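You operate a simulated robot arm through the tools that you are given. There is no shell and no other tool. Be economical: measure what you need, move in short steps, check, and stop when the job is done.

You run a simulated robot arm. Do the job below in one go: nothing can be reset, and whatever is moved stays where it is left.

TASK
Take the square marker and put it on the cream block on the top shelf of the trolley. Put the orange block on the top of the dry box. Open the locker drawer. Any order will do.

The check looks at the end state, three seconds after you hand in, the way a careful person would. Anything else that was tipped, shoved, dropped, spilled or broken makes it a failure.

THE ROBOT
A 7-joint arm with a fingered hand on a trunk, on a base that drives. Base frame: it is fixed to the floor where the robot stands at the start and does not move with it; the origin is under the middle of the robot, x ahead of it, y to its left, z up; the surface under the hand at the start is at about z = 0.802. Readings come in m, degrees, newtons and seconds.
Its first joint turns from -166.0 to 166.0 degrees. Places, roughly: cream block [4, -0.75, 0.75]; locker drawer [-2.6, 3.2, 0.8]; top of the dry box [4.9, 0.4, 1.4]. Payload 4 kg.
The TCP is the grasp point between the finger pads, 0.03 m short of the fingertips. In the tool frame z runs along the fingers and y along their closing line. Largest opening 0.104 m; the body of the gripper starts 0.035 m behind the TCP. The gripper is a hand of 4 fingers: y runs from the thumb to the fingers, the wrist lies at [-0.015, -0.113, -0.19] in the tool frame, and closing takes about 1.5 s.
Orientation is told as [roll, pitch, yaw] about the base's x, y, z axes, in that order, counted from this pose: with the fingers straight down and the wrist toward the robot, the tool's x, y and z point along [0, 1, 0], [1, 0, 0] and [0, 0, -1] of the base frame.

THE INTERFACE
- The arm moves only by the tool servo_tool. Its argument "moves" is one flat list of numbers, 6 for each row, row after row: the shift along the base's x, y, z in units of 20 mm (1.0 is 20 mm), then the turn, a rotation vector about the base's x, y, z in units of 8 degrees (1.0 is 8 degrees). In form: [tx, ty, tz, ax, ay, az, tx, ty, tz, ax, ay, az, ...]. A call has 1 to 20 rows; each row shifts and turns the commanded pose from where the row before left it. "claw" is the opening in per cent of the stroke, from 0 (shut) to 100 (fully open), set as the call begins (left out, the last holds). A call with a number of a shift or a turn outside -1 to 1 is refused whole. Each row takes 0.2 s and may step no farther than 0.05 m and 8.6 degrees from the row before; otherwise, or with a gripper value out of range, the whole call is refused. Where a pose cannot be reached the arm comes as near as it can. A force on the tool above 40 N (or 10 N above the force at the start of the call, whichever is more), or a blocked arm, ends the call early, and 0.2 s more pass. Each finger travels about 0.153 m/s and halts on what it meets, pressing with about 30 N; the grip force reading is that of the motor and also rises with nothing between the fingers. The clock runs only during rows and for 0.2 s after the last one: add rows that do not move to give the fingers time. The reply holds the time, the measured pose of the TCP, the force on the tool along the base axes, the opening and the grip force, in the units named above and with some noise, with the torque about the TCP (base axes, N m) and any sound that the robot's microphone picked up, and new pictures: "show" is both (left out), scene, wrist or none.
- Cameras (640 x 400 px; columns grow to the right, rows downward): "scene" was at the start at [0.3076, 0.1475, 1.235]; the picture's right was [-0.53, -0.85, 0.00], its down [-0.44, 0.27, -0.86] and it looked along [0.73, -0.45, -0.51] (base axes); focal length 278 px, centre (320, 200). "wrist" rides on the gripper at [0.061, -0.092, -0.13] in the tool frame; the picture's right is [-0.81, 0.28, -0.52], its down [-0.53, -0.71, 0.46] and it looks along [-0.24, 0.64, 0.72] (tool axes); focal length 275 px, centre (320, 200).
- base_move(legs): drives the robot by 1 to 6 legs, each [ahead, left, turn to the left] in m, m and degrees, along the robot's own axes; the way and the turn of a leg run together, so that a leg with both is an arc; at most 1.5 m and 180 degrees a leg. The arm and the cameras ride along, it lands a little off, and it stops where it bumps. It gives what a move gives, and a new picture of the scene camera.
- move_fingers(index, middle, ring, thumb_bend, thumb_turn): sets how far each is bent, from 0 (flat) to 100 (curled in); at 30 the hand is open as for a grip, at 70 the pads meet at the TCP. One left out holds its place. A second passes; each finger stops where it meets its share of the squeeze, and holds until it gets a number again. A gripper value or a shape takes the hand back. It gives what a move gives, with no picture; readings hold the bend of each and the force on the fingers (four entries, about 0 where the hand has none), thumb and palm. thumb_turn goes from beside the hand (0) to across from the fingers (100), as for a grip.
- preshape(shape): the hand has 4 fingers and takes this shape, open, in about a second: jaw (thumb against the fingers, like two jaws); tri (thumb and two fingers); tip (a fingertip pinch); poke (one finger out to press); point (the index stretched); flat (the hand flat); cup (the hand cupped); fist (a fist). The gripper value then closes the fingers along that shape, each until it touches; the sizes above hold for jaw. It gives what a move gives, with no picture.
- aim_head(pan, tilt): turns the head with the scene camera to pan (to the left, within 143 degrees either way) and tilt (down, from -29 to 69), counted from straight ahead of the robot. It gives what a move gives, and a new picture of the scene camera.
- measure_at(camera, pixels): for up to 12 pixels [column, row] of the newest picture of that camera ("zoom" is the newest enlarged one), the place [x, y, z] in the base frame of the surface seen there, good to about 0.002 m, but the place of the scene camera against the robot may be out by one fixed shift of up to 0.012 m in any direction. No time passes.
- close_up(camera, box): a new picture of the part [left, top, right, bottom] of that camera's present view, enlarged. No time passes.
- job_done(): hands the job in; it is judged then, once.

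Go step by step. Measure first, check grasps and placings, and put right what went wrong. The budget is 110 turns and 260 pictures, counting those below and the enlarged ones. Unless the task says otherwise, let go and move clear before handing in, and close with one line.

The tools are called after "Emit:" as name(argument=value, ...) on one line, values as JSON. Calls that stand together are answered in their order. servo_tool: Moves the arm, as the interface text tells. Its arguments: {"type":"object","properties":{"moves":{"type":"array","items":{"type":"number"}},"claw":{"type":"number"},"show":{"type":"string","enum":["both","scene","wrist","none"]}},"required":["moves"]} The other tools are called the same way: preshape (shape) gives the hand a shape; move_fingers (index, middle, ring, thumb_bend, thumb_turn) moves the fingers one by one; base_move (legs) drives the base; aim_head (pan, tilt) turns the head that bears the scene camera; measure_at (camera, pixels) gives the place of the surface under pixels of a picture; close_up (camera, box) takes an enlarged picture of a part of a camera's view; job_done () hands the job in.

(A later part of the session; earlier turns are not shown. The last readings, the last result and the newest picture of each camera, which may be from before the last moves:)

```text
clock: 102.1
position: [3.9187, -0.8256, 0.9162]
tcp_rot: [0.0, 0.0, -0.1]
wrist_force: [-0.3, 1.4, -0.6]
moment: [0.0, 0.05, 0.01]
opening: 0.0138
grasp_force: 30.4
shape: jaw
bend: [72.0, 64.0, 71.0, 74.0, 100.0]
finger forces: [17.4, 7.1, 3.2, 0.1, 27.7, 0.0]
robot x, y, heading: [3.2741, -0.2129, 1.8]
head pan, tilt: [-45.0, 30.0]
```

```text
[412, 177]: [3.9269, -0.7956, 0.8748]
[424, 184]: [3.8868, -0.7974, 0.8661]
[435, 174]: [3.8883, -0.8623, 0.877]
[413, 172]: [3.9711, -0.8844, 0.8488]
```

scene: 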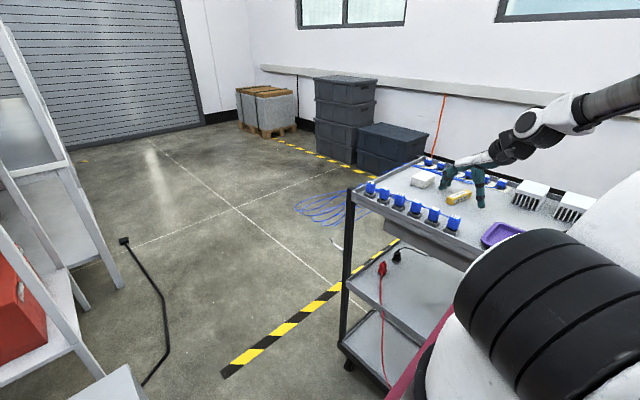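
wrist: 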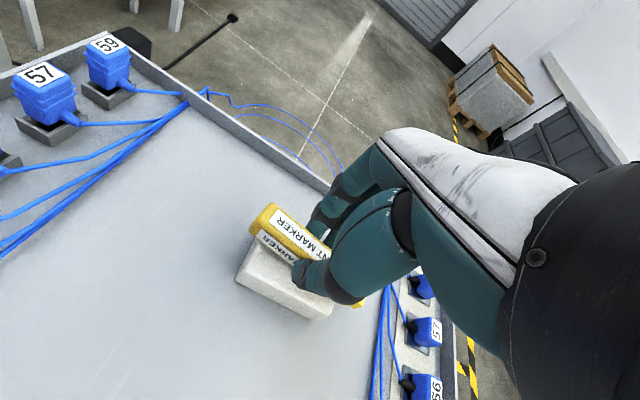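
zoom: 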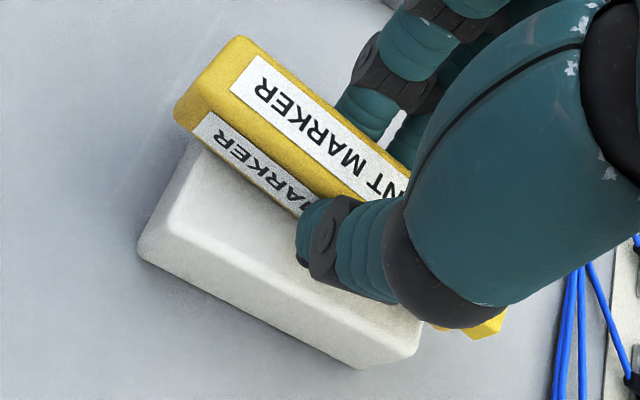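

The marker center is at x≈3.920 and the block center at 3.915, so it's nearly centered. I'll nudge −4 mm, lower 1 mm and release.

Emit:
servo_tool(moves=[-0.2, 0, 0, 0, 0, 0, 0, 0, -0.07, 0, 0, 0], show="none")

Emit:
servo_tool(moves=[0, 0, 0, 0, 0, 0, 0, 0, 0, 0, 0, 0, 0, 0, 0, 0, 0, 0, 0, 0, 0, 0, 0, 0, 0, 0, 0, 0, 0, 0], claw=75, show="wrist")

Emit:
close_up(camera="scene", box=[390, 140, 486, 200])

```text
clock: 102.7
position: [3.9151, -0.8243, 0.9164]
tcp_rot: [0.0, 0.0, -0.1]
wrist_force: [1.0, 0.2, -0.1]
moment: [-0.01, 0.0, 0.0]
opening: 0.0138
grasp_force: 29.5
shape: jaw
bend: [72.0, 64.0, 71.0, 74.0, 100.0]
finger forces: [17.5, 7.1, 3.3, 0.0, 27.6, 0.0]
robot x, y, heading: [3.2755, -0.2105, 1.7]
head pan, tilt: [-45.0, 30.0]
```

```text
clock: 103.9
position: [3.9144, -0.8234, 0.9155]
tcp_rot: [0.0, 0.0, -0.1]
wrist_force: [0.0, 0.7, 0.1]
moment: [0.03, -0.01, -0.05]
opening: 0.0778
grasp_force: 0.0
shape: jaw
bend: [27.0, 36.0, 33.0, 54.0, 99.0]
finger forces: [0.0, 0.1, 0.0, 0.1, 0.0, 0.0]
robot x, y, heading: [3.2744, -0.2155, 1.8]
head pan, tilt: [-45.0, 30.0]
```

wrist: 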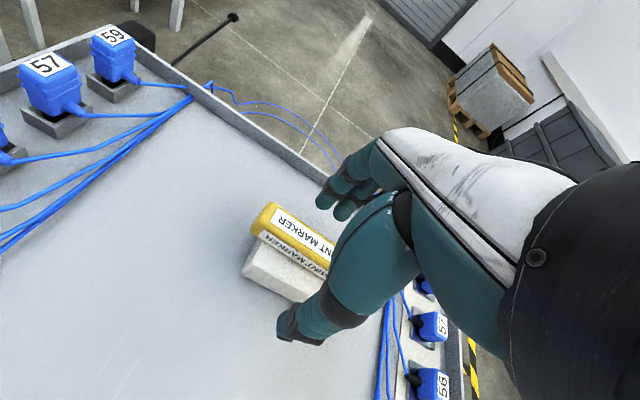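

```text
6.67 times, centred on (438, 170) of scene
```

zoom: 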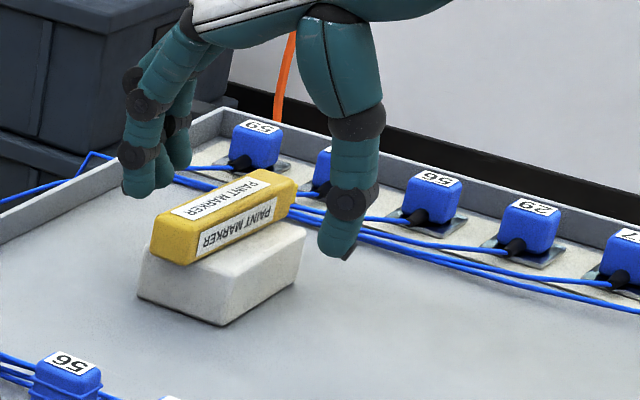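

The marker rests on the cream block. Rising straight up, then retracting to the carry pose.

Emit:
servo_tool(moves=[0, 0, 0.6, 0, 0, 0, 0, 0, 1, 0, 0, 0, 0, 0, 1, 0, 0, 0, 0, 0, 1, 0, 0, 0, 0, 0, 1, 0, 0, 0, 0, 0, 1, 0, 0, 0, 0, 0, 1, 0, 0, 0, 0, 0, 1, 0, 0, 0, 0, 0, 1, 0, 0, 0, 0, 0, 1, 0, 0, 0, 0, 0, 1, 0, 0, 0, 0, 0, 1, 0, 0, 0, 0, 0, 1, 0, 0, 0, 0, 0, 1, 0, 0, 0], show="scene")

Emit:
close_up(camera="scene", box=[350, 120, 510, 220])

Emit:
servo_tool(moves=[0.3, 1, 0, 0, 0, 0, 0.3, 1, 0, 0, 0, 0, 0.3, 1, 0, 0, 0, 0, 0.3, 1, 0, 0, 0, 0, 0.3, 1, 0, 0, 0, 0, 0.3, 1, 0, 0, 0, 0, 0.3, 1, 0, 0, 0, 0, 0.3, 1, 0, 0, 0, 0, 0.3, 1, 0, 0, 0, 0, 0.3, 1, 0, 0, 0, 0, 0.3, 1, 0, 0, 0, 0, 0.3, 1, 0, 0, 0, 0, 0.3, 1, 0, 0, 0, 0, 0.3, 1, 0, 0, 0, 0, 0.3, 1, 0, 0, 0, 0, 0.3, 1, 0, 0, 0, 0, 0.3, 1, 0, 0, 0, 0, 0.3, 1, 0, 0, 0, 0, 0, 1, 0, 0, 0, 0, 0, 1, 0, 0, 0, 0], show="none", claw=100)

```text
clock: 106.9
position: [3.9128, -0.826, 1.1856]
tcp_rot: [0.0, 0.0, 0.0]
wrist_force: [-0.2, 0.5, -0.1]
moment: [0.04, -0.03, 0.02]
opening: 0.0778
grasp_force: 0.1
shape: jaw
bend: [27.0, 36.0, 33.0, 54.0, 99.0]
finger forces: [0.1, 0.0, 0.1, 0.0, 0.1, 0.1]
robot x, y, heading: [3.2732, -0.2135, 1.7]
head pan, tilt: [-45.0, 30.0]
```

scene: 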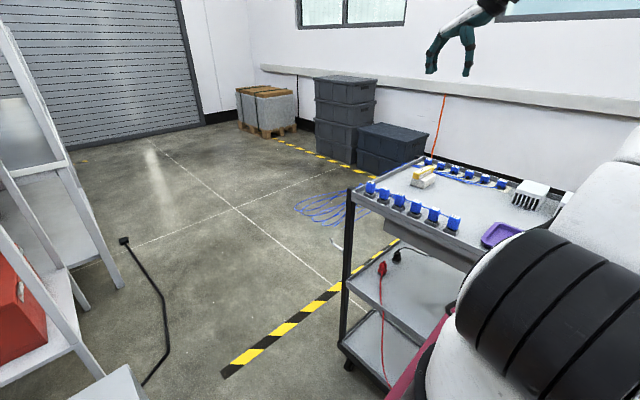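

```text
4.00 times, centred on (430, 170) of scene
```

zoom: 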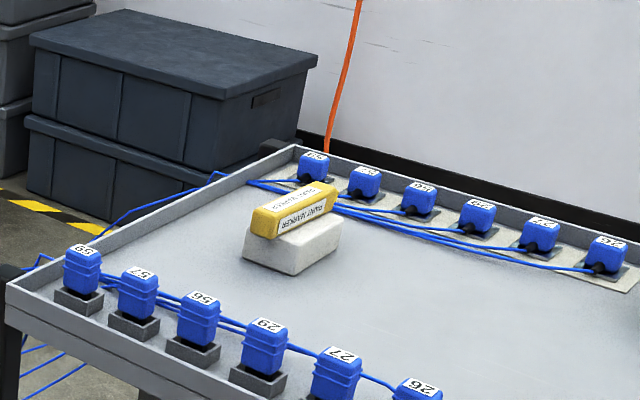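

```text
clock: 111.1
position: [4.021, -0.4244, 1.1876]
tcp_rot: [0.1, 0.0, -0.2]
wrist_force: [-0.1, -0.7, -0.2]
moment: [-0.01, 0.03, 0.03]
opening: 0.1036
grasp_force: 0.1
shape: jaw
bend: [30.0, 30.0, 30.0, 30.0, 98.0]
finger forces: [0.1, 0.0, 0.0, 0.0, 0.0, 0.1]
robot x, y, heading: [3.272, -0.211, 1.6]
head pan, tilt: [-45.0, 30.0]
```

The marker stays on the block. Before leaving I'll look at the dry box top from here.

Emit:
aim_head(pan=22, tilt=0)

Emit:
measure_at(camera="scene", pixels=[[320, 140], [250, 130], [420, 130], [250, 250], [400, 260], [320, 200], [480, 150]])

```text
clock: 112.4
position: [4.0209, -0.4248, 1.1876]
tcp_rot: [-0.1, 0.0, 0.1]
wrist_force: [-0.6, 0.5, -0.6]
moment: [0.02, 0.02, -0.01]
opening: 0.1037
grasp_force: 0.1
shape: jaw
bend: [30.0, 30.0, 30.0, 30.0, 98.0]
finger forces: [0.0, 0.0, 0.0, 0.0, 0.0, 0.1]
robot x, y, heading: [3.2698, -0.2126, 1.8]
head pan, tilt: [22.0, 0.0]
```

scene: 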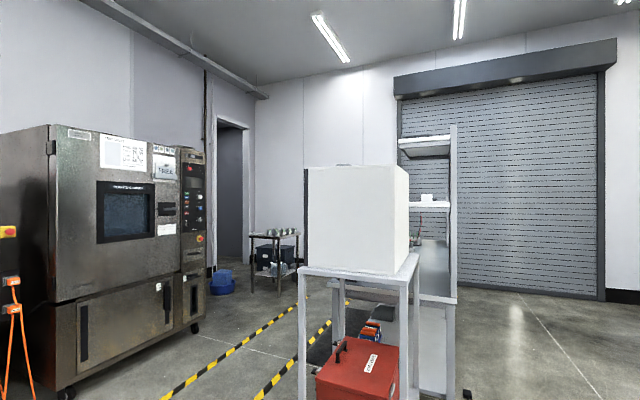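

```text
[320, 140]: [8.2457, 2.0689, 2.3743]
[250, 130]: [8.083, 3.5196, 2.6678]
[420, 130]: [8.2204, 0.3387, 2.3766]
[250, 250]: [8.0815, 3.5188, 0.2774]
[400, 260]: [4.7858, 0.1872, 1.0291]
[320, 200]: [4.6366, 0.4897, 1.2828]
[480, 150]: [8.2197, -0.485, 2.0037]
```

Emit:
measure_at(camera="scene", pixels=[[309, 170], [396, 167], [407, 168], [395, 272], [310, 264], [398, 380], [302, 380], [414, 262], [409, 172], [452, 200], [415, 390], [455, 390]])

Emit:
base_move(legs=[[-1.4, 0.3, 0], [0, 0, 178]])

Emit:
aim_head(pan=0, tilt=35)

```text
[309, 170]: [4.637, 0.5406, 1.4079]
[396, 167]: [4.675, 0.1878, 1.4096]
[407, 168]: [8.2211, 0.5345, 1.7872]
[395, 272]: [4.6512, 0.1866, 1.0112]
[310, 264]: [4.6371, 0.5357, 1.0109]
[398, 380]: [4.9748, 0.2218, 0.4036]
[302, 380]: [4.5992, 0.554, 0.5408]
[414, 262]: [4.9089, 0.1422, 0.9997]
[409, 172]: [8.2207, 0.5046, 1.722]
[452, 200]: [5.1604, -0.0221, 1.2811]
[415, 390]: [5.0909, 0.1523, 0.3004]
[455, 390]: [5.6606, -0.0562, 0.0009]
```

```text
clock: 126.9
position: [1.1232, 0.2145, 1.1879]
tcp_rot: [-0.1, 0.1, -177.7]
wrist_force: [-0.1, 0.5, -0.3]
moment: [0.02, -0.01, -0.03]
opening: 0.1034
grasp_force: 0.0
shape: jaw
bend: [30.0, 30.0, 30.0, 30.0, 98.0]
finger forces: [0.1, 0.1, 0.1, 0.0, 0.0, 0.1]
robot x, y, heading: [1.8801, 0.0332, -175.9]
head pan, tilt: [22.0, 0.0]
```

scene: 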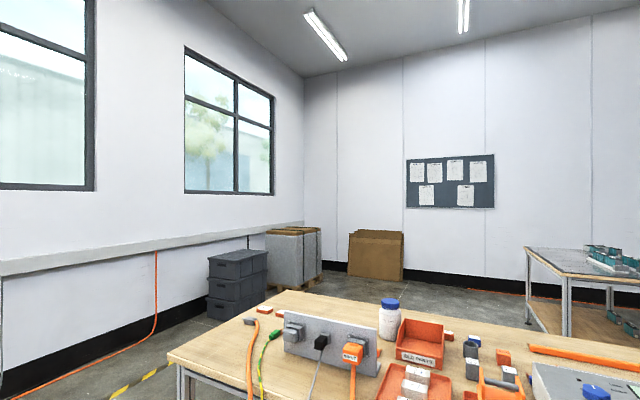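

```text
clock: 127.9
position: [1.1229, 0.2145, 1.1881]
tcp_rot: [0.0, 0.1, -177.7]
wrist_force: [-0.3, 0.0, 0.1]
moment: [0.01, -0.04, 0.0]
opening: 0.1037
grasp_force: 0.1
shape: jaw
bend: [30.0, 30.0, 30.0, 30.0, 98.0]
finger forces: [0.1, 0.1, 0.1, 0.0, 0.1, 0.0]
robot x, y, heading: [1.8783, 0.0317, -175.8]
head pan, tilt: [0.0, 35.0]
```

scene: 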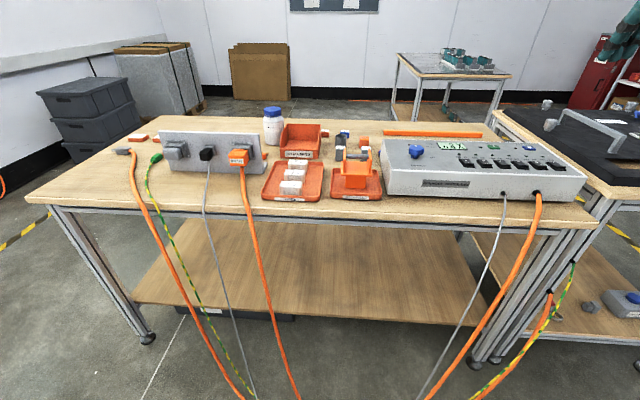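

Cables hang off this side of the bench; I need to see where they run before approaching.

Emit:
measure_at(camera="scene", pixels=[[180, 275], [235, 390], [270, 310], [297, 395], [250, 395], [520, 260], [435, 390], [480, 390], [350, 208], [345, 152], [365, 143], [30, 200]])

Emit:
aim_head(pan=0, tilt=65)

```text
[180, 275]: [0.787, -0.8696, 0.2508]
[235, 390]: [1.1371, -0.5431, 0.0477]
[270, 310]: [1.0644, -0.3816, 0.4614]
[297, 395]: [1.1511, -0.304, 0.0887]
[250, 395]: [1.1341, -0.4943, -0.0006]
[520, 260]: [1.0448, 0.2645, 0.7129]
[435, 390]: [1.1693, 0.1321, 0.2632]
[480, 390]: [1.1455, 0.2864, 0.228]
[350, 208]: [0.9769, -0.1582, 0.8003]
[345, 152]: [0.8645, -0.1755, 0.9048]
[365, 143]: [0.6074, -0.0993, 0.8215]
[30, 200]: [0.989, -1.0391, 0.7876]
```

```text
clock: 128.8
position: [1.1224, 0.2145, 1.1882]
tcp_rot: [0.0, 0.0, -177.7]
wrist_force: [-0.1, 0.1, 0.4]
moment: [0.01, 0.01, 0.01]
opening: 0.1036
grasp_force: 0.1
shape: jaw
bend: [30.0, 30.0, 30.0, 30.0, 98.0]
finger forces: [0.1, 0.0, 0.0, 0.0, 0.1, 0.0]
robot x, y, heading: [1.8771, 0.0311, -175.8]
head pan, tilt: [0.0, 65.0]
```

scene: 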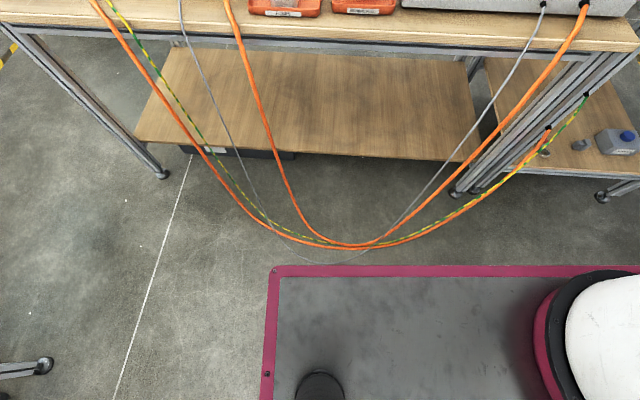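

The cables hang out to x≈1.2, so I can't approach closer from this side. I'll return to the proven near-side spot by the same route.

Emit:
base_move(legs=[[0, 0, 85.8], [-0.8, -0.25, 0], [-0.77, -0.33, 0], [0, 0, 90], [-1.46, 0, 0]])

```text
clock: 151.4
position: [0.6071, 1.3641, 1.1881]
tcp_rot: [-0.1, 0.1, -3.0]
wrist_force: [-1.1, 0.2, 0.5]
moment: [0.0, 0.0, -0.02]
opening: 0.1038
grasp_force: 0.1
shape: jaw
bend: [30.0, 30.0, 30.0, 30.0, 98.0]
finger forces: [0.1, 0.1, 0.0, 0.0, 0.1, 0.0]
robot x, y, heading: [-0.1316, 1.6125, -1.2]
head pan, tilt: [0.0, 65.0]
```

scene: 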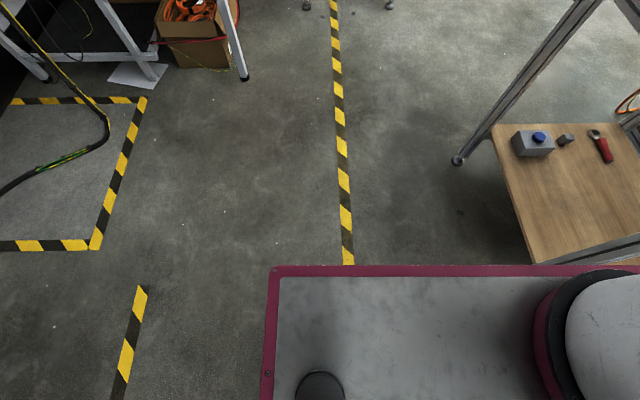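

My hand is free and I'm on the locker's side of the room, so I'll do the drawer now. Turning to look at it.

Emit:
base_move(legs=[[-0.2, 0, 0], [0, 0, 90]])

Emit:
aim_head(pan=55, tilt=10)

Emit:
close_up(camera="scene", box=[200, 130, 440, 280])

```text
clock: 156.9
position: [-0.1172, 2.3658, 1.1883]
tcp_rot: [0.1, 0.0, 90.1]
wrist_force: [-0.2, 0.0, -0.2]
moment: [0.0, 0.03, -0.02]
opening: 0.104
grasp_force: 0.2
shape: jaw
bend: [30.0, 30.0, 30.0, 30.0, 98.0]
finger forces: [0.0, 0.0, 0.1, 0.0, 0.1, 0.1]
robot x, y, heading: [-0.327, 1.6185, 91.9]
head pan, tilt: [0.0, 65.0]
```

scene: 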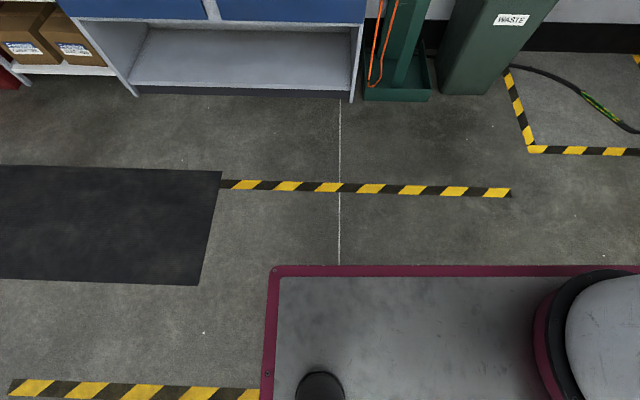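

```text
clock: 158.2
position: [-0.1176, 2.3658, 1.1879]
tcp_rot: [0.0, 0.1, 90.1]
wrist_force: [-0.1, -0.2, -0.6]
moment: [0.01, 0.01, -0.02]
opening: 0.1038
grasp_force: 0.0
shape: jaw
bend: [30.0, 30.0, 30.0, 30.0, 98.0]
finger forces: [0.0, 0.1, 0.0, 0.0, 0.0, 0.1]
robot x, y, heading: [-0.3281, 1.6171, 91.7]
head pan, tilt: [55.0, 10.0]
```

scene: 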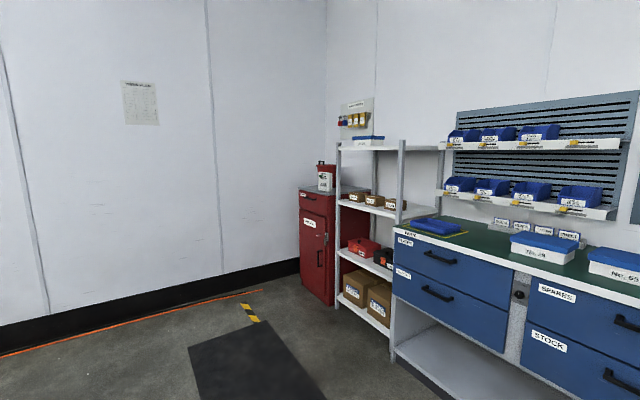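

```text
2.67 times, centred on (320, 205) of scene
```

zoom: 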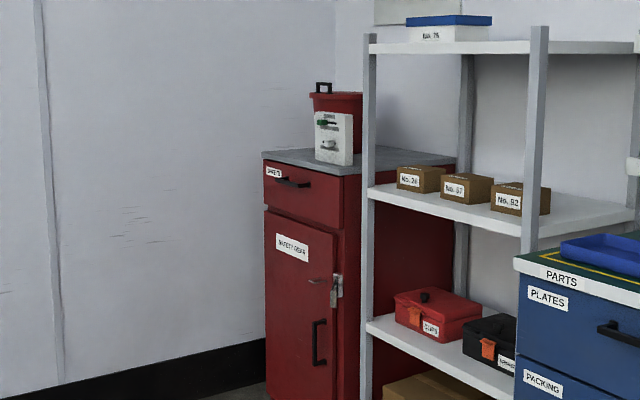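

The red "SAFETY GEAR" cabinet is the locker; its top drawer has a dark handle at zoom (293,182). Measuring.

Emit:
measure_at(camera="zoom", pixels=[[293, 182], [278, 180], [309, 185], [270, 195], [335, 210], [266, 165], [343, 178], [335, 250], [275, 380], [360, 380], [330, 150], [337, 290]])

Emit:
measure_at(camera="scene", pixels=[[392, 358], [390, 330], [400, 230], [300, 270], [333, 300], [250, 305], [150, 300], [195, 350], [315, 200], [30, 300]])

```text
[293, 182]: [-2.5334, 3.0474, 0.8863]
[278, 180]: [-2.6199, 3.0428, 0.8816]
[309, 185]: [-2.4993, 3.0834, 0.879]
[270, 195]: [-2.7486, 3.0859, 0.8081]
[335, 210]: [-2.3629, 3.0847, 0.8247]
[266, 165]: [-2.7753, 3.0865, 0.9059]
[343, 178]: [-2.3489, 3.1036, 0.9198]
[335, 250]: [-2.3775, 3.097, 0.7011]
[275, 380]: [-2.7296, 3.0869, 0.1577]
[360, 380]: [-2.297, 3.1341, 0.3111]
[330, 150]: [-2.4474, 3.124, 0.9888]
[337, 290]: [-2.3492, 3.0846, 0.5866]
```

```text
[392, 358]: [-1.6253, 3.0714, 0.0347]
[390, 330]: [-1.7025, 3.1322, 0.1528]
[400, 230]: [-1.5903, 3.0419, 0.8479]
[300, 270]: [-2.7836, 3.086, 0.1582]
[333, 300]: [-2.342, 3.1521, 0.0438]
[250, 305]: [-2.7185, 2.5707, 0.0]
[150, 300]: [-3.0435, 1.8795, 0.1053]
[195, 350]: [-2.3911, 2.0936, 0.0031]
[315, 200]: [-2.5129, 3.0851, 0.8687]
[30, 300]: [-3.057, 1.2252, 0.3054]
```

The locker's drawer handle is at about (-2.56, 3.047, 0.883), opening toward −y. I'll check the space along the way (relay table) before strafing there.

Emit:
aim_head(pan=110, tilt=30)

Emit:
measure_at(camera="scene", pixels=[[320, 200], [150, 150], [400, 150], [250, 250], [450, 250], [200, 120], [500, 130]])

```text
clock: 159.4
position: [-0.1185, 2.366, 1.1875]
tcp_rot: [0.0, 0.1, 90.2]
wrist_force: [0.5, 0.7, -0.3]
moment: [-0.04, 0.03, 0.02]
opening: 0.1037
grasp_force: 0.1
shape: jaw
bend: [30.0, 30.0, 30.0, 30.0, 98.0]
finger forces: [0.0, 0.0, 0.1, 0.0, 0.0, 0.0]
robot x, y, heading: [-0.3278, 1.6146, 91.7]
head pan, tilt: [110.0, 30.0]
```

scene: 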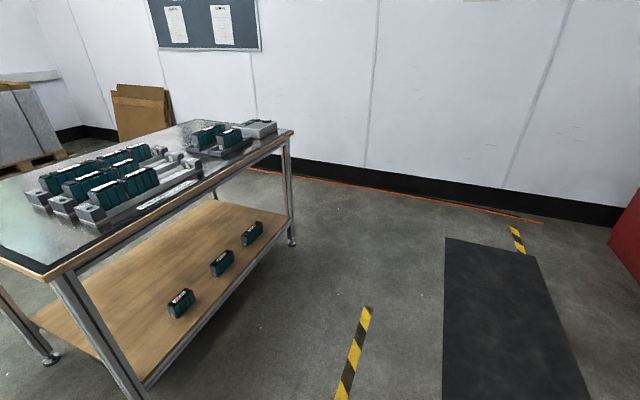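

```text
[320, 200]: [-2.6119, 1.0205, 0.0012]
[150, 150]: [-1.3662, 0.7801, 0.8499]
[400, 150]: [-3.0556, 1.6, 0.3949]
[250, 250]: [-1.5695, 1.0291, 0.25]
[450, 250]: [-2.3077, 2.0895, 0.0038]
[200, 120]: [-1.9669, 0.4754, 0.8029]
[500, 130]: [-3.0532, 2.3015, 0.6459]
```

Emit:
measure_at(camera="scene", pixels=[[293, 131], [48, 278], [290, 242], [135, 395], [170, 205], [60, 230]])

```text
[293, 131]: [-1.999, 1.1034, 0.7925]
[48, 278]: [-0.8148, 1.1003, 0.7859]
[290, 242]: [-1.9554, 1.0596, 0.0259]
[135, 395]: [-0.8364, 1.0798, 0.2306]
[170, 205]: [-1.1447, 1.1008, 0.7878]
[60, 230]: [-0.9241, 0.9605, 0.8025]
```

The table reaches y=1.10, so I'll pass at y≈1.8 and stop in front of the locker at (-2.45,1.85).

Emit:
base_move(legs=[[0.2, 0, -1.8], [0, 1.5, 0], [0, 0.62, 0]])

Emit:
aim_head(pan=0, tilt=25)

Emit:
close_up(camera="scene", box=[200, 100, 440, 250])

```text
clock: 171.4
position: [-2.2786, 2.5649, 1.188]
tcp_rot: [0.0, 0.0, 88.8]
wrist_force: [0.3, 1.0, -0.1]
moment: [0.04, -0.01, 0.0]
opening: 0.1036
grasp_force: 0.0
shape: jaw
bend: [30.0, 30.0, 30.0, 30.0, 98.0]
finger forces: [0.1, 0.1, 0.0, 0.1, 0.0, 0.0]
robot x, y, heading: [-2.5044, 1.8183, 90.6]
head pan, tilt: [110.0, 30.0]
```

scene: 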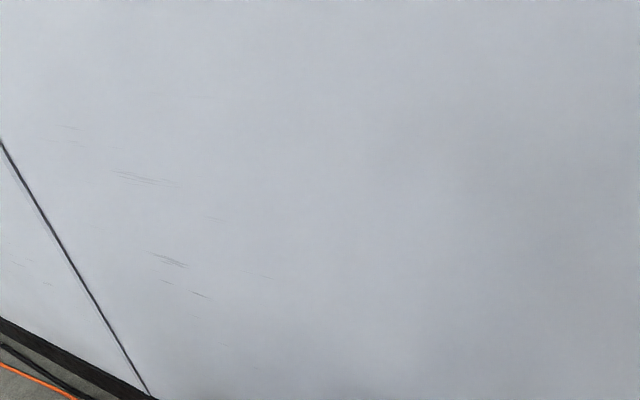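

```text
clock: 173.3
position: [-2.2776, 2.5654, 1.1879]
tcp_rot: [0.0, 0.0, 88.8]
wrist_force: [-0.1, -0.6, -0.5]
moment: [0.02, 0.02, 0.0]
opening: 0.1036
grasp_force: 0.1
shape: jaw
bend: [30.0, 30.0, 30.0, 30.0, 98.0]
finger forces: [0.0, 0.0, 0.1, 0.0, 0.1, 0.0]
robot x, y, heading: [-2.5038, 1.8261, 90.5]
head pan, tilt: [0.0, 25.0]
```

scene: 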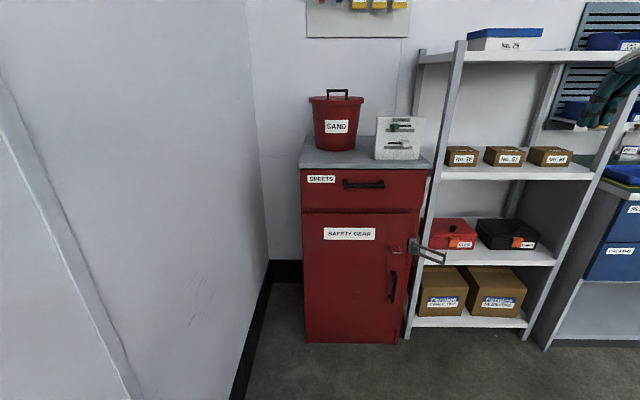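

```text
2.67 times, centred on (320, 175) of scene
```

zoom: 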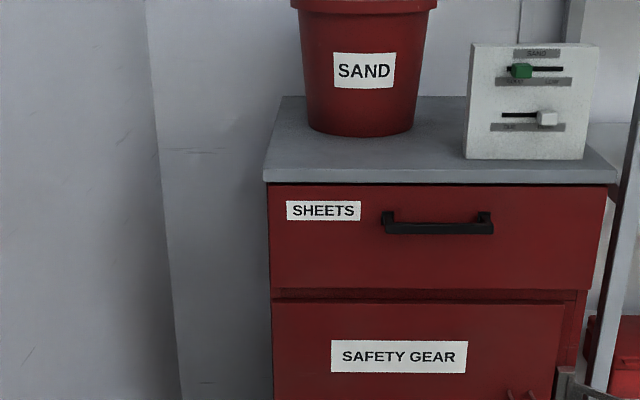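

The drawer is labelled "SHEETS"; a small slider box sits on top. I'll read its labels and measure the handle precisely.

Emit:
close_up(camera="scene", box=[364, 105, 436, 165])

Emit:
close_up(camera="scene", box=[296, 150, 456, 250])

Emit:
measure_at(camera="zoom", pixels=[[200, 138], [345, 135], [270, 138], [195, 120], [350, 115], [250, 110], [250, 170], [20, 80], [500, 85], [470, 215], [400, 60]])

```text
6.67 times, centred on (400, 135) of scene
```

zoom: 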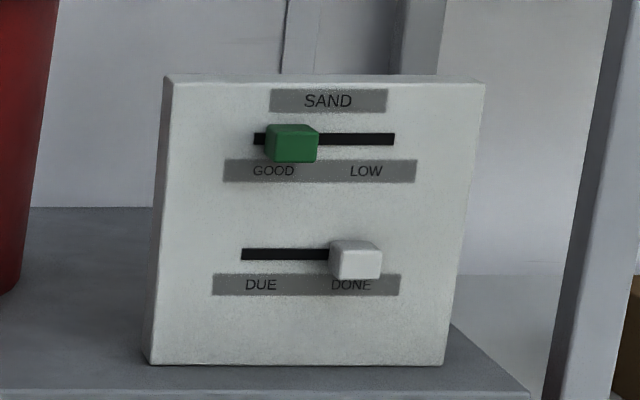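

```text
4.00 times, centred on (376, 200) of scene
```

zoom: 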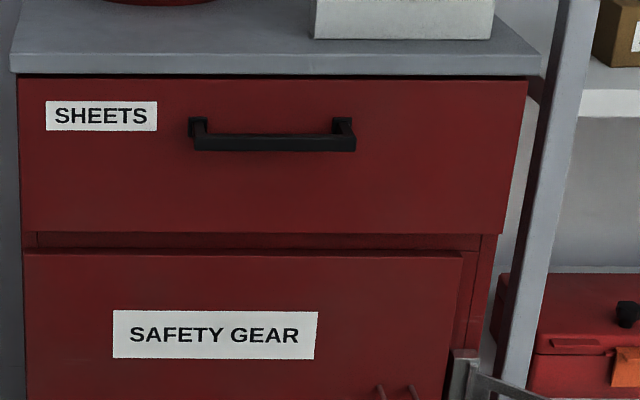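

```text
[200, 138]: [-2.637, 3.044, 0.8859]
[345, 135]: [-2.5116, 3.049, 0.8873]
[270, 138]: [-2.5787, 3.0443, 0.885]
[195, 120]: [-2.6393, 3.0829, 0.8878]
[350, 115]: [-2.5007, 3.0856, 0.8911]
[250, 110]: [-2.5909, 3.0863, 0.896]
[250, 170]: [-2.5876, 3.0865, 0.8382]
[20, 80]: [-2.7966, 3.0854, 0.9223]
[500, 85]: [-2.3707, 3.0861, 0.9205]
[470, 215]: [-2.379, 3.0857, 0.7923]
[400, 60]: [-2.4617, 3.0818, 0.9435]
```

Handle center is about (-2.577,3.05,0.886), face y≈3.09. I'll turn the hand horizontal (fingers forward, thumb below) while moving in front of the handle.

Emit:
servo_tool(moves=[-1, 0, -0.4, 0.75, 0, 0, -1, 0, -0.4, 0.75, 0, 0, -1, 0, -0.4, 0.75, 0, 0, -1, 0, -0.4, 0.75, 0, 0, -1, 0, -0.4, 0.75, 0, 0, -1, 0, -0.4, 0.75, 0, 0, -1, 0, -0.4, 0.75, 0, 0, -1, 0, -0.4, 0.75, 0, 0, -1, 0, -0.4, 0.75, 0, 0, -1, 0, -0.4, 0.75, 0, 0, -1, 0, -0.4, 0.75, 0, 0, -1, 0, -0.4, 0.75, 0, 0, -1, 0, -0.4, 0.75, 0, 0, -1, 0, -0.4, 0.75, 0, 0, -0.9, 0, -0.4, 0.75, 0, 0])

```text
clock: 176.5
position: [-2.5783, 2.6079, 1.0871]
tcp_rot: [98.9, -88.7, -9.0]
wrist_force: [0.3, -0.1, 0.8]
moment: [-0.04, 0.01, 0.02]
opening: 0.1036
grasp_force: 0.1
shape: jaw
bend: [30.0, 30.0, 30.0, 30.0, 98.0]
finger forces: [0.0, 0.1, 0.0, 0.0, 0.0, 0.1]
out of reach, approached as far as the arm can: row 7, 8, 9, 10
robot x, y, heading: [-2.5063, 1.822, 90.5]
head pan, tilt: [0.0, 25.0]
```

scene: 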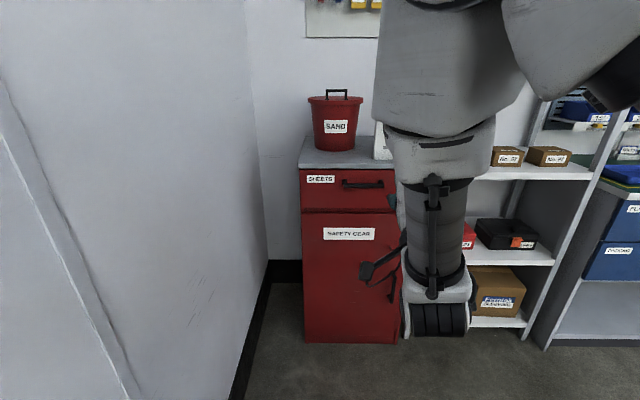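
wrist: 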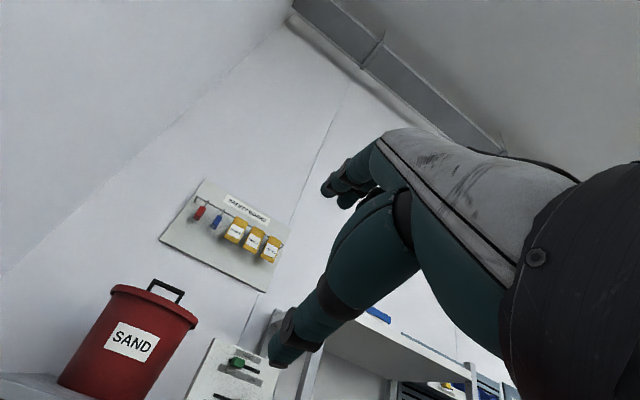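

The hand is now horizontal at handle x, fingers forward. Lowering to handle height z 0.886.

Emit:
servo_tool(moves=[0, 0.2, -1, 0, 0, 0, 0, 0.2, -1, 0, 0, 0, 0, 0.2, -1, 0, 0, 0, 0, 0.2, -1, 0, 0, 0, 0, 0.2, -1, 0, 0, 0, 0, 0.2, -1, 0, 0, 0, 0, 0.2, -1, 0, 0, 0, 0, 0.2, -1, 0, 0, 0, 0, 0.2, -1, 0, 0, 0, 0, 0.2, -1, 0, 0, 0])

```text
clock: 178.7
position: [-2.5779, 2.6467, 0.8864]
tcp_rot: [91.3, -88.8, -1.3]
wrist_force: [-0.4, -0.4, 0.2]
moment: [-0.03, -0.01, -0.02]
opening: 0.1036
grasp_force: 0.0
shape: jaw
bend: [30.0, 30.0, 30.0, 30.0, 98.0]
finger forces: [0.1, 0.1, 0.1, 0.1, 0.1, 0.0]
robot x, y, heading: [-2.5101, 1.8173, 90.5]
head pan, tilt: [0.0, 25.0]
```

scene: 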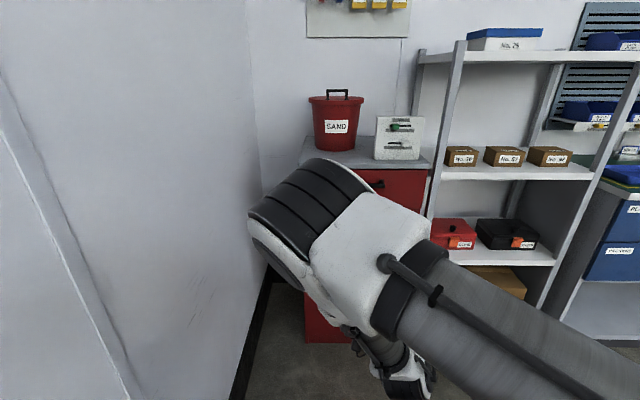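
wrist: 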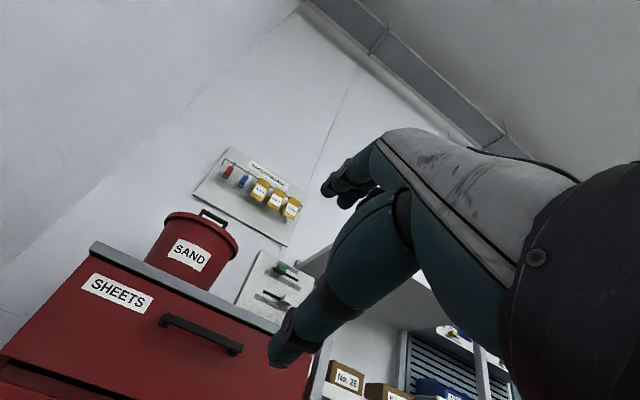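

The elbow swung to the left; I'll check its clearance from the wall and measure the handle with the wrist camera at (200,333).

Emit:
measure_at(camera="wrist", pixels=[[165, 320], [240, 349], [200, 334], [205, 328], [130, 330], [200, 365], [297, 200], [150, 270]])

Emit:
measure_at(camera="scene", pixels=[[255, 220], [300, 185], [265, 200], [310, 290], [400, 385], [200, 200], [350, 170], [360, 340]])

```text
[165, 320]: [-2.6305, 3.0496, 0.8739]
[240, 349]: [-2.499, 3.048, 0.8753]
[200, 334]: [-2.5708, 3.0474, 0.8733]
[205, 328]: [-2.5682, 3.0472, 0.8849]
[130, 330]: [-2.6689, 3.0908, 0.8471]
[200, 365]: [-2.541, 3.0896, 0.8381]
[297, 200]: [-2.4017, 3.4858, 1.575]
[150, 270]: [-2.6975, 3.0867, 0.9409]
```

```text
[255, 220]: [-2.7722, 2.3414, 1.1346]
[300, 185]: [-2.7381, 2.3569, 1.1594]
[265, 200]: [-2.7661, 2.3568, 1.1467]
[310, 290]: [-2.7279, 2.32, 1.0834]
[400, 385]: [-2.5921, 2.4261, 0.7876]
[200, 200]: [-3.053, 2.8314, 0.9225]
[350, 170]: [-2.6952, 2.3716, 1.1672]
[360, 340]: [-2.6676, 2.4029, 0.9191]
```

The wrist gives bar center (-2.567, 3.053, 0.880), front face 3.047, drawer face 3.09; the elbow clears the wall by 25 cm. Driving ahead 0.34 m, then a final approach by arm.

Emit:
base_move(legs=[[0.34, 0, -0.5]])

Emit:
servo_tool(moves=[0, 0, 0, 0, 0, 0])

```text
clock: 180.9
position: [-2.5751, 2.9981, 0.8868]
tcp_rot: [90.3, -88.9, -0.6]
wrist_force: [-0.4, -0.5, 0.0]
moment: [-0.02, -0.05, 0.01]
opening: 0.1038
grasp_force: 0.0
shape: jaw
bend: [30.0, 30.0, 30.0, 30.0, 98.0]
finger forces: [0.0, 0.0, 0.0, 0.0, 0.1, 0.0]
robot x, y, heading: [-2.5095, 2.1726, 90.3]
head pan, tilt: [0.0, 25.0]
```

scene: 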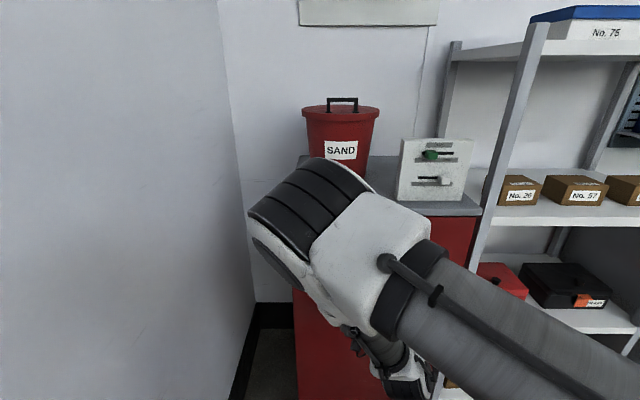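

```text
clock: 181.3
position: [-2.5768, 2.9977, 0.8877]
tcp_rot: [90.5, -88.8, -0.8]
wrist_force: [-0.2, -0.1, -0.3]
moment: [-0.04, 0.01, -0.02]
opening: 0.1039
grasp_force: 0.1
shape: jaw
bend: [30.0, 30.0, 30.0, 30.0, 98.0]
finger forces: [0.0, 0.1, 0.1, 0.1, 0.0, 0.0]
robot x, y, heading: [-2.5111, 2.1699, 90.3]
head pan, tilt: [0.0, 25.0]
```

scene: 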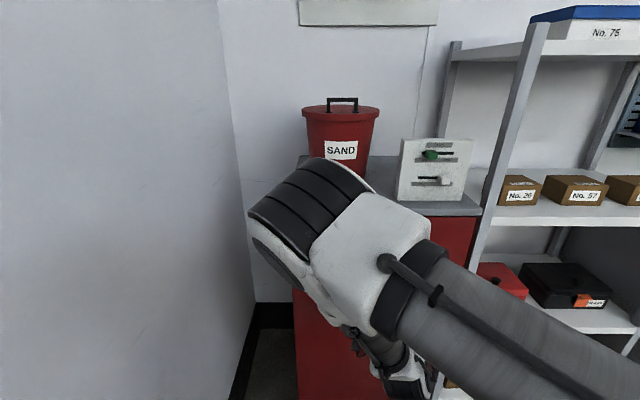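
wrist: 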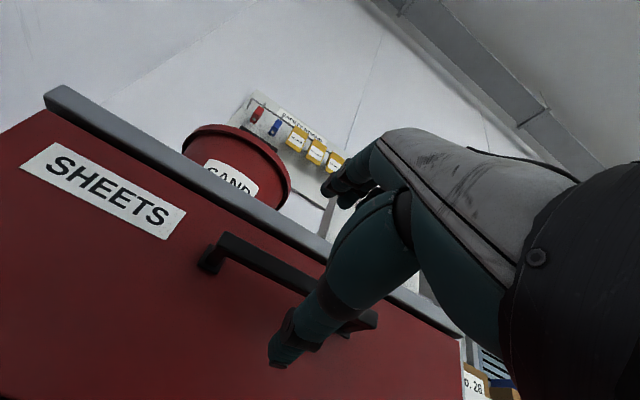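

Aligned with the bar. I'll narrow the opening to 60 % (to clear the counter lip) and advance to y≈3.045.

Emit:
servo_tool(moves=[0.3, 0, -0.35, 0, 0, 0, 0, 0, 0, 0, 0, 0, 0, 0, 0, 0, 0, 0, 0, 0.5, 0, 0, 0, 0, 0, 0.5, 0, 0, 0, 0, 0, 0.5, 0, 0, 0, 0, 0, 0.5, 0, 0, 0, 0, 0, 0.35, 0, 0, 0, 0], claw=60, show="wrist")

```text
clock: 183.2
position: [-2.5706, 3.0437, 0.8799]
tcp_rot: [91.0, -88.8, -1.2]
wrist_force: [0.5, 0.3, 0.4]
moment: [-0.02, -0.02, 0.0]
opening: 0.0629
grasp_force: 0.2
shape: jaw
bend: [29.0, 40.0, 37.0, 64.0, 100.0]
finger forces: [0.0, 0.1, 0.0, 0.0, 0.1, 0.0]
robot x, y, heading: [-2.5048, 2.1698, 90.2]
head pan, tilt: [0.0, 25.0]
```

wrist: 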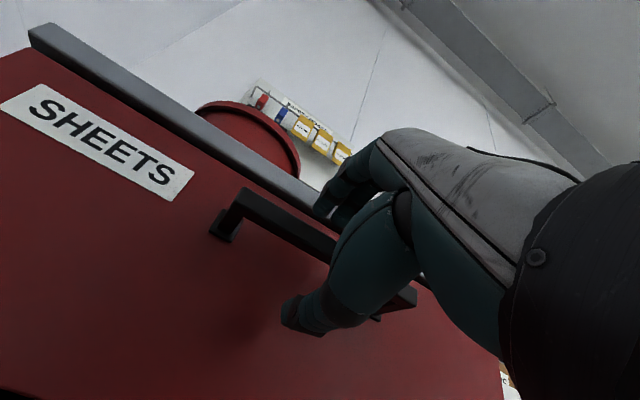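

No contact and the bar sits between thumb and fingers. Closing on it.

Emit:
servo_tool(moves=[0, 0, 0, 0, 0, 0, 0, 0, 0, 0, 0, 0, 0, 0, 0, 0, 0, 0, 0, 0, 0, 0, 0, 0, 0, 0, 0, 0, 0, 0, 0, 0, 0, 0, 0, 0, 0, 0, 0, 0, 0, 0], claw=0, show="wrist")

```text
clock: 184.8
position: [-2.5707, 3.043, 0.8789]
tcp_rot: [87.9, -88.7, 1.8]
wrist_force: [-0.2, 2.5, -8.5]
moment: [-0.1, -0.04, 0.02]
opening: 0.0051
grasp_force: 30.1
shape: jaw
bend: [72.0, 71.0, 70.0, 74.0, 100.0]
finger forces: [12.7, 3.4, 2.4, 0.0, 26.8, 0.0]
robot x, y, heading: [-2.5095, 2.1743, 90.1]
head pan, tilt: [0.0, 25.0]
```

wrist: 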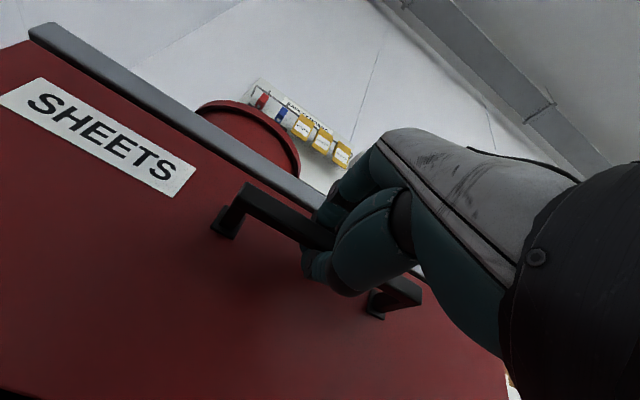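

The grip is on the bar with fingers curled around it. Pulling gently with the arm 6 cm first.

Emit:
servo_tool(moves=[0, -0.4, 0, 0, 0, 0, 0, -0.5, 0, 0, 0, 0, 0, -0.5, 0, 0, 0, 0, 0, -0.5, 0, 0, 0, 0, 0, -0.5, 0, 0, 0, 0, 0, -0.6, 0, 0, 0, 0], show="wrist")

```text
clock: 186.2
position: [-2.5708, 2.9836, 0.8776]
tcp_rot: [89.7, -88.7, 0.1]
wrist_force: [-6.1, 0.3, -2.0]
moment: [-0.03, -0.07, 0.1]
opening: 0.0058
grasp_force: 30.2
shape: jaw
bend: [72.0, 71.0, 70.0, 77.0, 100.0]
finger forces: [1.2, 0.1, 2.5, 0.0, 21.7, 0.0]
robot x, y, heading: [-2.5106, 2.1724, 90.3]
head pan, tilt: [0.0, 25.0]
```

wrist: 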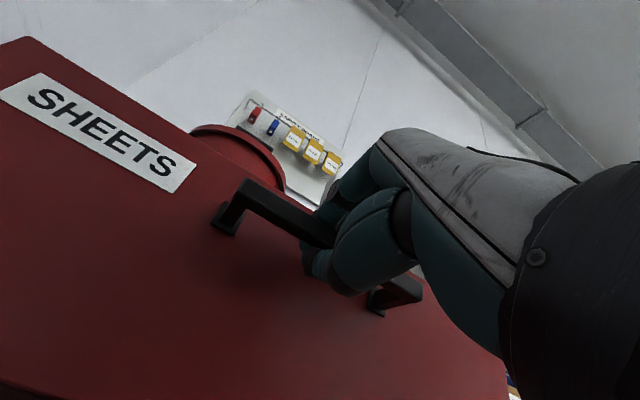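

The drawer is following (label and handle unchanged in view). Pulling further by backing the base 0.18 m.

Emit:
base_move(legs=[[-0.18, 0, 0]])

Emit:
servo_tool(moves=[0, 0, 0, 0, 0, 0])

```text
clock: 187.6
position: [-2.5661, 2.8081, 0.8773]
tcp_rot: [90.7, -88.8, -1.1]
wrist_force: [0.5, -0.2, -0.2]
moment: [0.0, -0.06, 0.01]
opening: 0.0043
grasp_force: 30.0
shape: jaw
bend: [71.0, 71.0, 70.0, 77.0, 100.0]
finger forces: [0.1, 0.1, 0.5, 0.1, 0.7, 0.0]
robot x, y, heading: [-2.5057, 1.9948, 90.3]
head pan, tilt: [0.0, 25.0]
```

scene: 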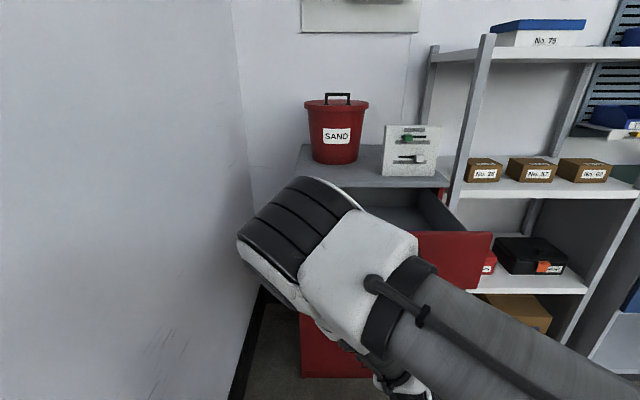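

```text
clock: 188.0
position: [-2.5663, 2.8076, 0.877]
tcp_rot: [90.2, -88.8, -0.5]
wrist_force: [0.8, -0.4, -0.4]
moment: [0.04, -0.02, 0.03]
opening: 0.0045
grasp_force: 30.1
shape: jaw
bend: [71.0, 71.0, 70.0, 77.0, 100.0]
finger forces: [0.0, 0.0, 0.5, 0.0, 0.4, 0.1]
robot x, y, heading: [-2.5052, 1.9931, 90.0]
head pan, tilt: [0.0, 25.0]
```

scene: 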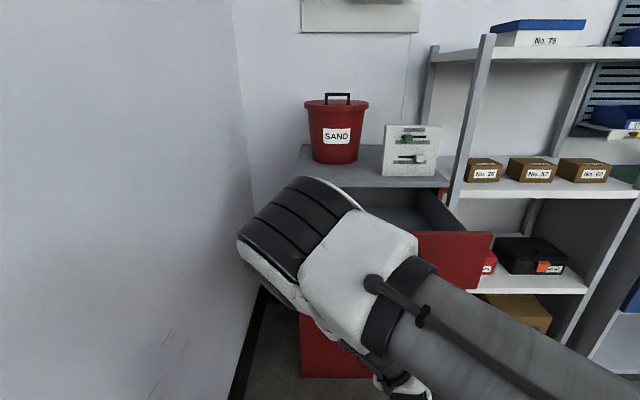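
wrist: 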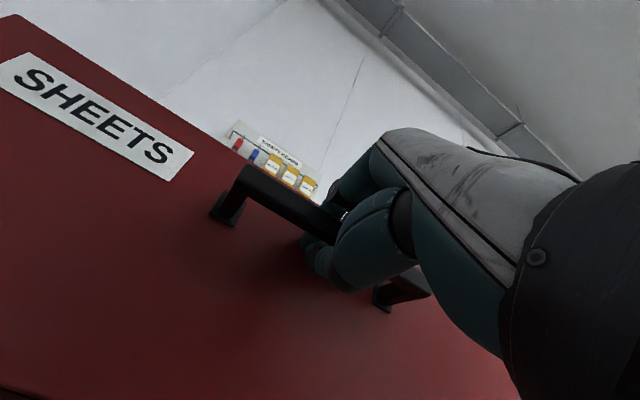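

The drawer is open. Measuring how far.

Emit:
measure_at(camera="scene", pixels=[[460, 260], [480, 240], [430, 195], [445, 230], [440, 182], [400, 220], [425, 225]])

Emit:
close_up(camera="scene", box=[350, 160, 510, 260])

```text
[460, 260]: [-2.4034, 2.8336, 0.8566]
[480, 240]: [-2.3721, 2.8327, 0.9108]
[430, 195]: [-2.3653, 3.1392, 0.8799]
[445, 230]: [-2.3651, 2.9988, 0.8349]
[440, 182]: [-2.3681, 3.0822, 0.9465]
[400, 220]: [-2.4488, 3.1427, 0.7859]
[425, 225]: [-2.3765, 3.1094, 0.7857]
```

```text
4.00 times, centred on (430, 210) of scene
```

zoom: 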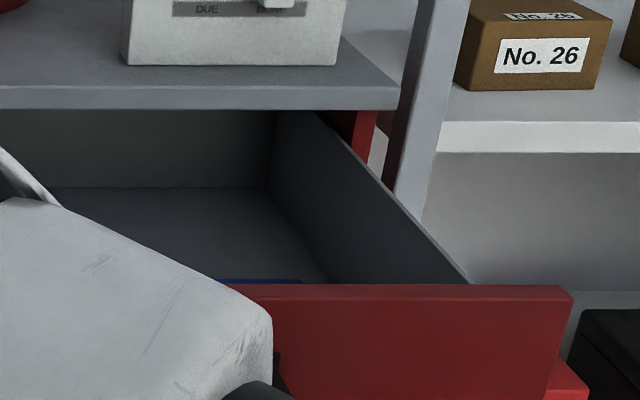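

It's open by 25 cm with almost its whole depth exposed. Releasing the handle and backing straight off.

Emit:
servo_tool(moves=[0, 0, 0, 0, 0, 0, 0, 0, 0, 0, 0, 0, 0, 0, 0, 0, 0, 0, 0, 0, 0, 0, 0, 0, 0, 0, 0, 0, 0, 0], claw=60, show="wrist")

Emit:
servo_tool(moves=[0, -0.5, 0, 0, 0, 0, 0, -0.5, 0, 0, 0, 0, 0, -0.5, 0, 0, 0, 0, 0, -0.7, 0, 0, 0, 0, 0, -0.7, 0, 0, 0, 0], show="wrist")

```text
clock: 189.2
position: [-2.5668, 2.8072, 0.8782]
tcp_rot: [90.7, -88.8, -1.0]
wrist_force: [-0.2, -0.2, -0.1]
moment: [0.01, -0.01, -0.04]
opening: 0.0618
grasp_force: 0.0
shape: jaw
bend: [29.0, 41.0, 37.0, 65.0, 100.0]
finger forces: [0.0, 0.1, 0.0, 0.0, 0.0, 0.0]
robot x, y, heading: [-2.5076, 1.9934, 90.2]
head pan, tilt: [0.0, 25.0]
```

wrist: 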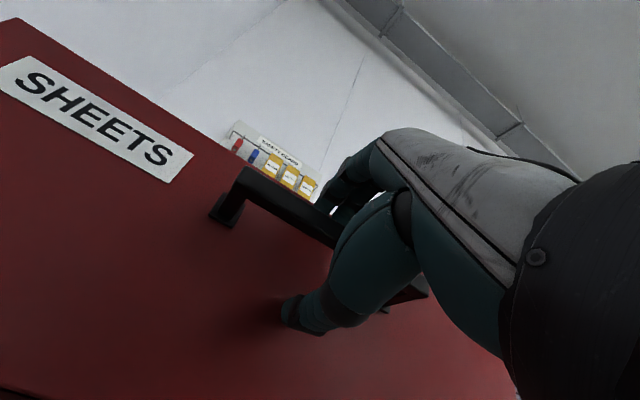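

```text
clock: 190.4
position: [-2.5674, 2.7502, 0.8788]
tcp_rot: [91.1, -88.8, -1.6]
wrist_force: [0.6, -0.7, 0.6]
moment: [0.01, -0.03, -0.04]
opening: 0.062
grasp_force: 0.0
shape: jaw
bend: [29.0, 41.0, 37.0, 65.0, 100.0]
finger forces: [0.0, 0.1, 0.0, 0.0, 0.0, 0.1]
robot x, y, heading: [-2.5109, 1.9904, 90.4]
head pan, tilt: [0.0, 25.0]
```

wrist: 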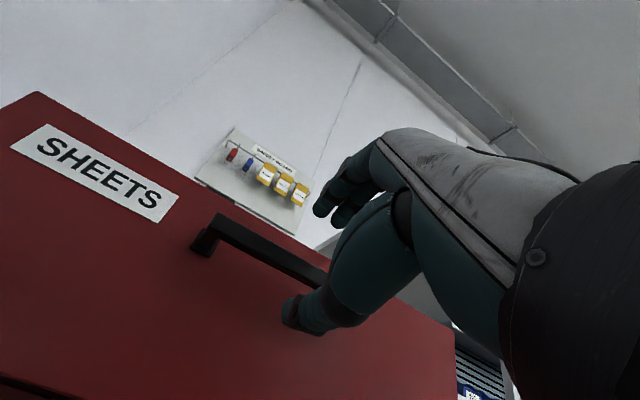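

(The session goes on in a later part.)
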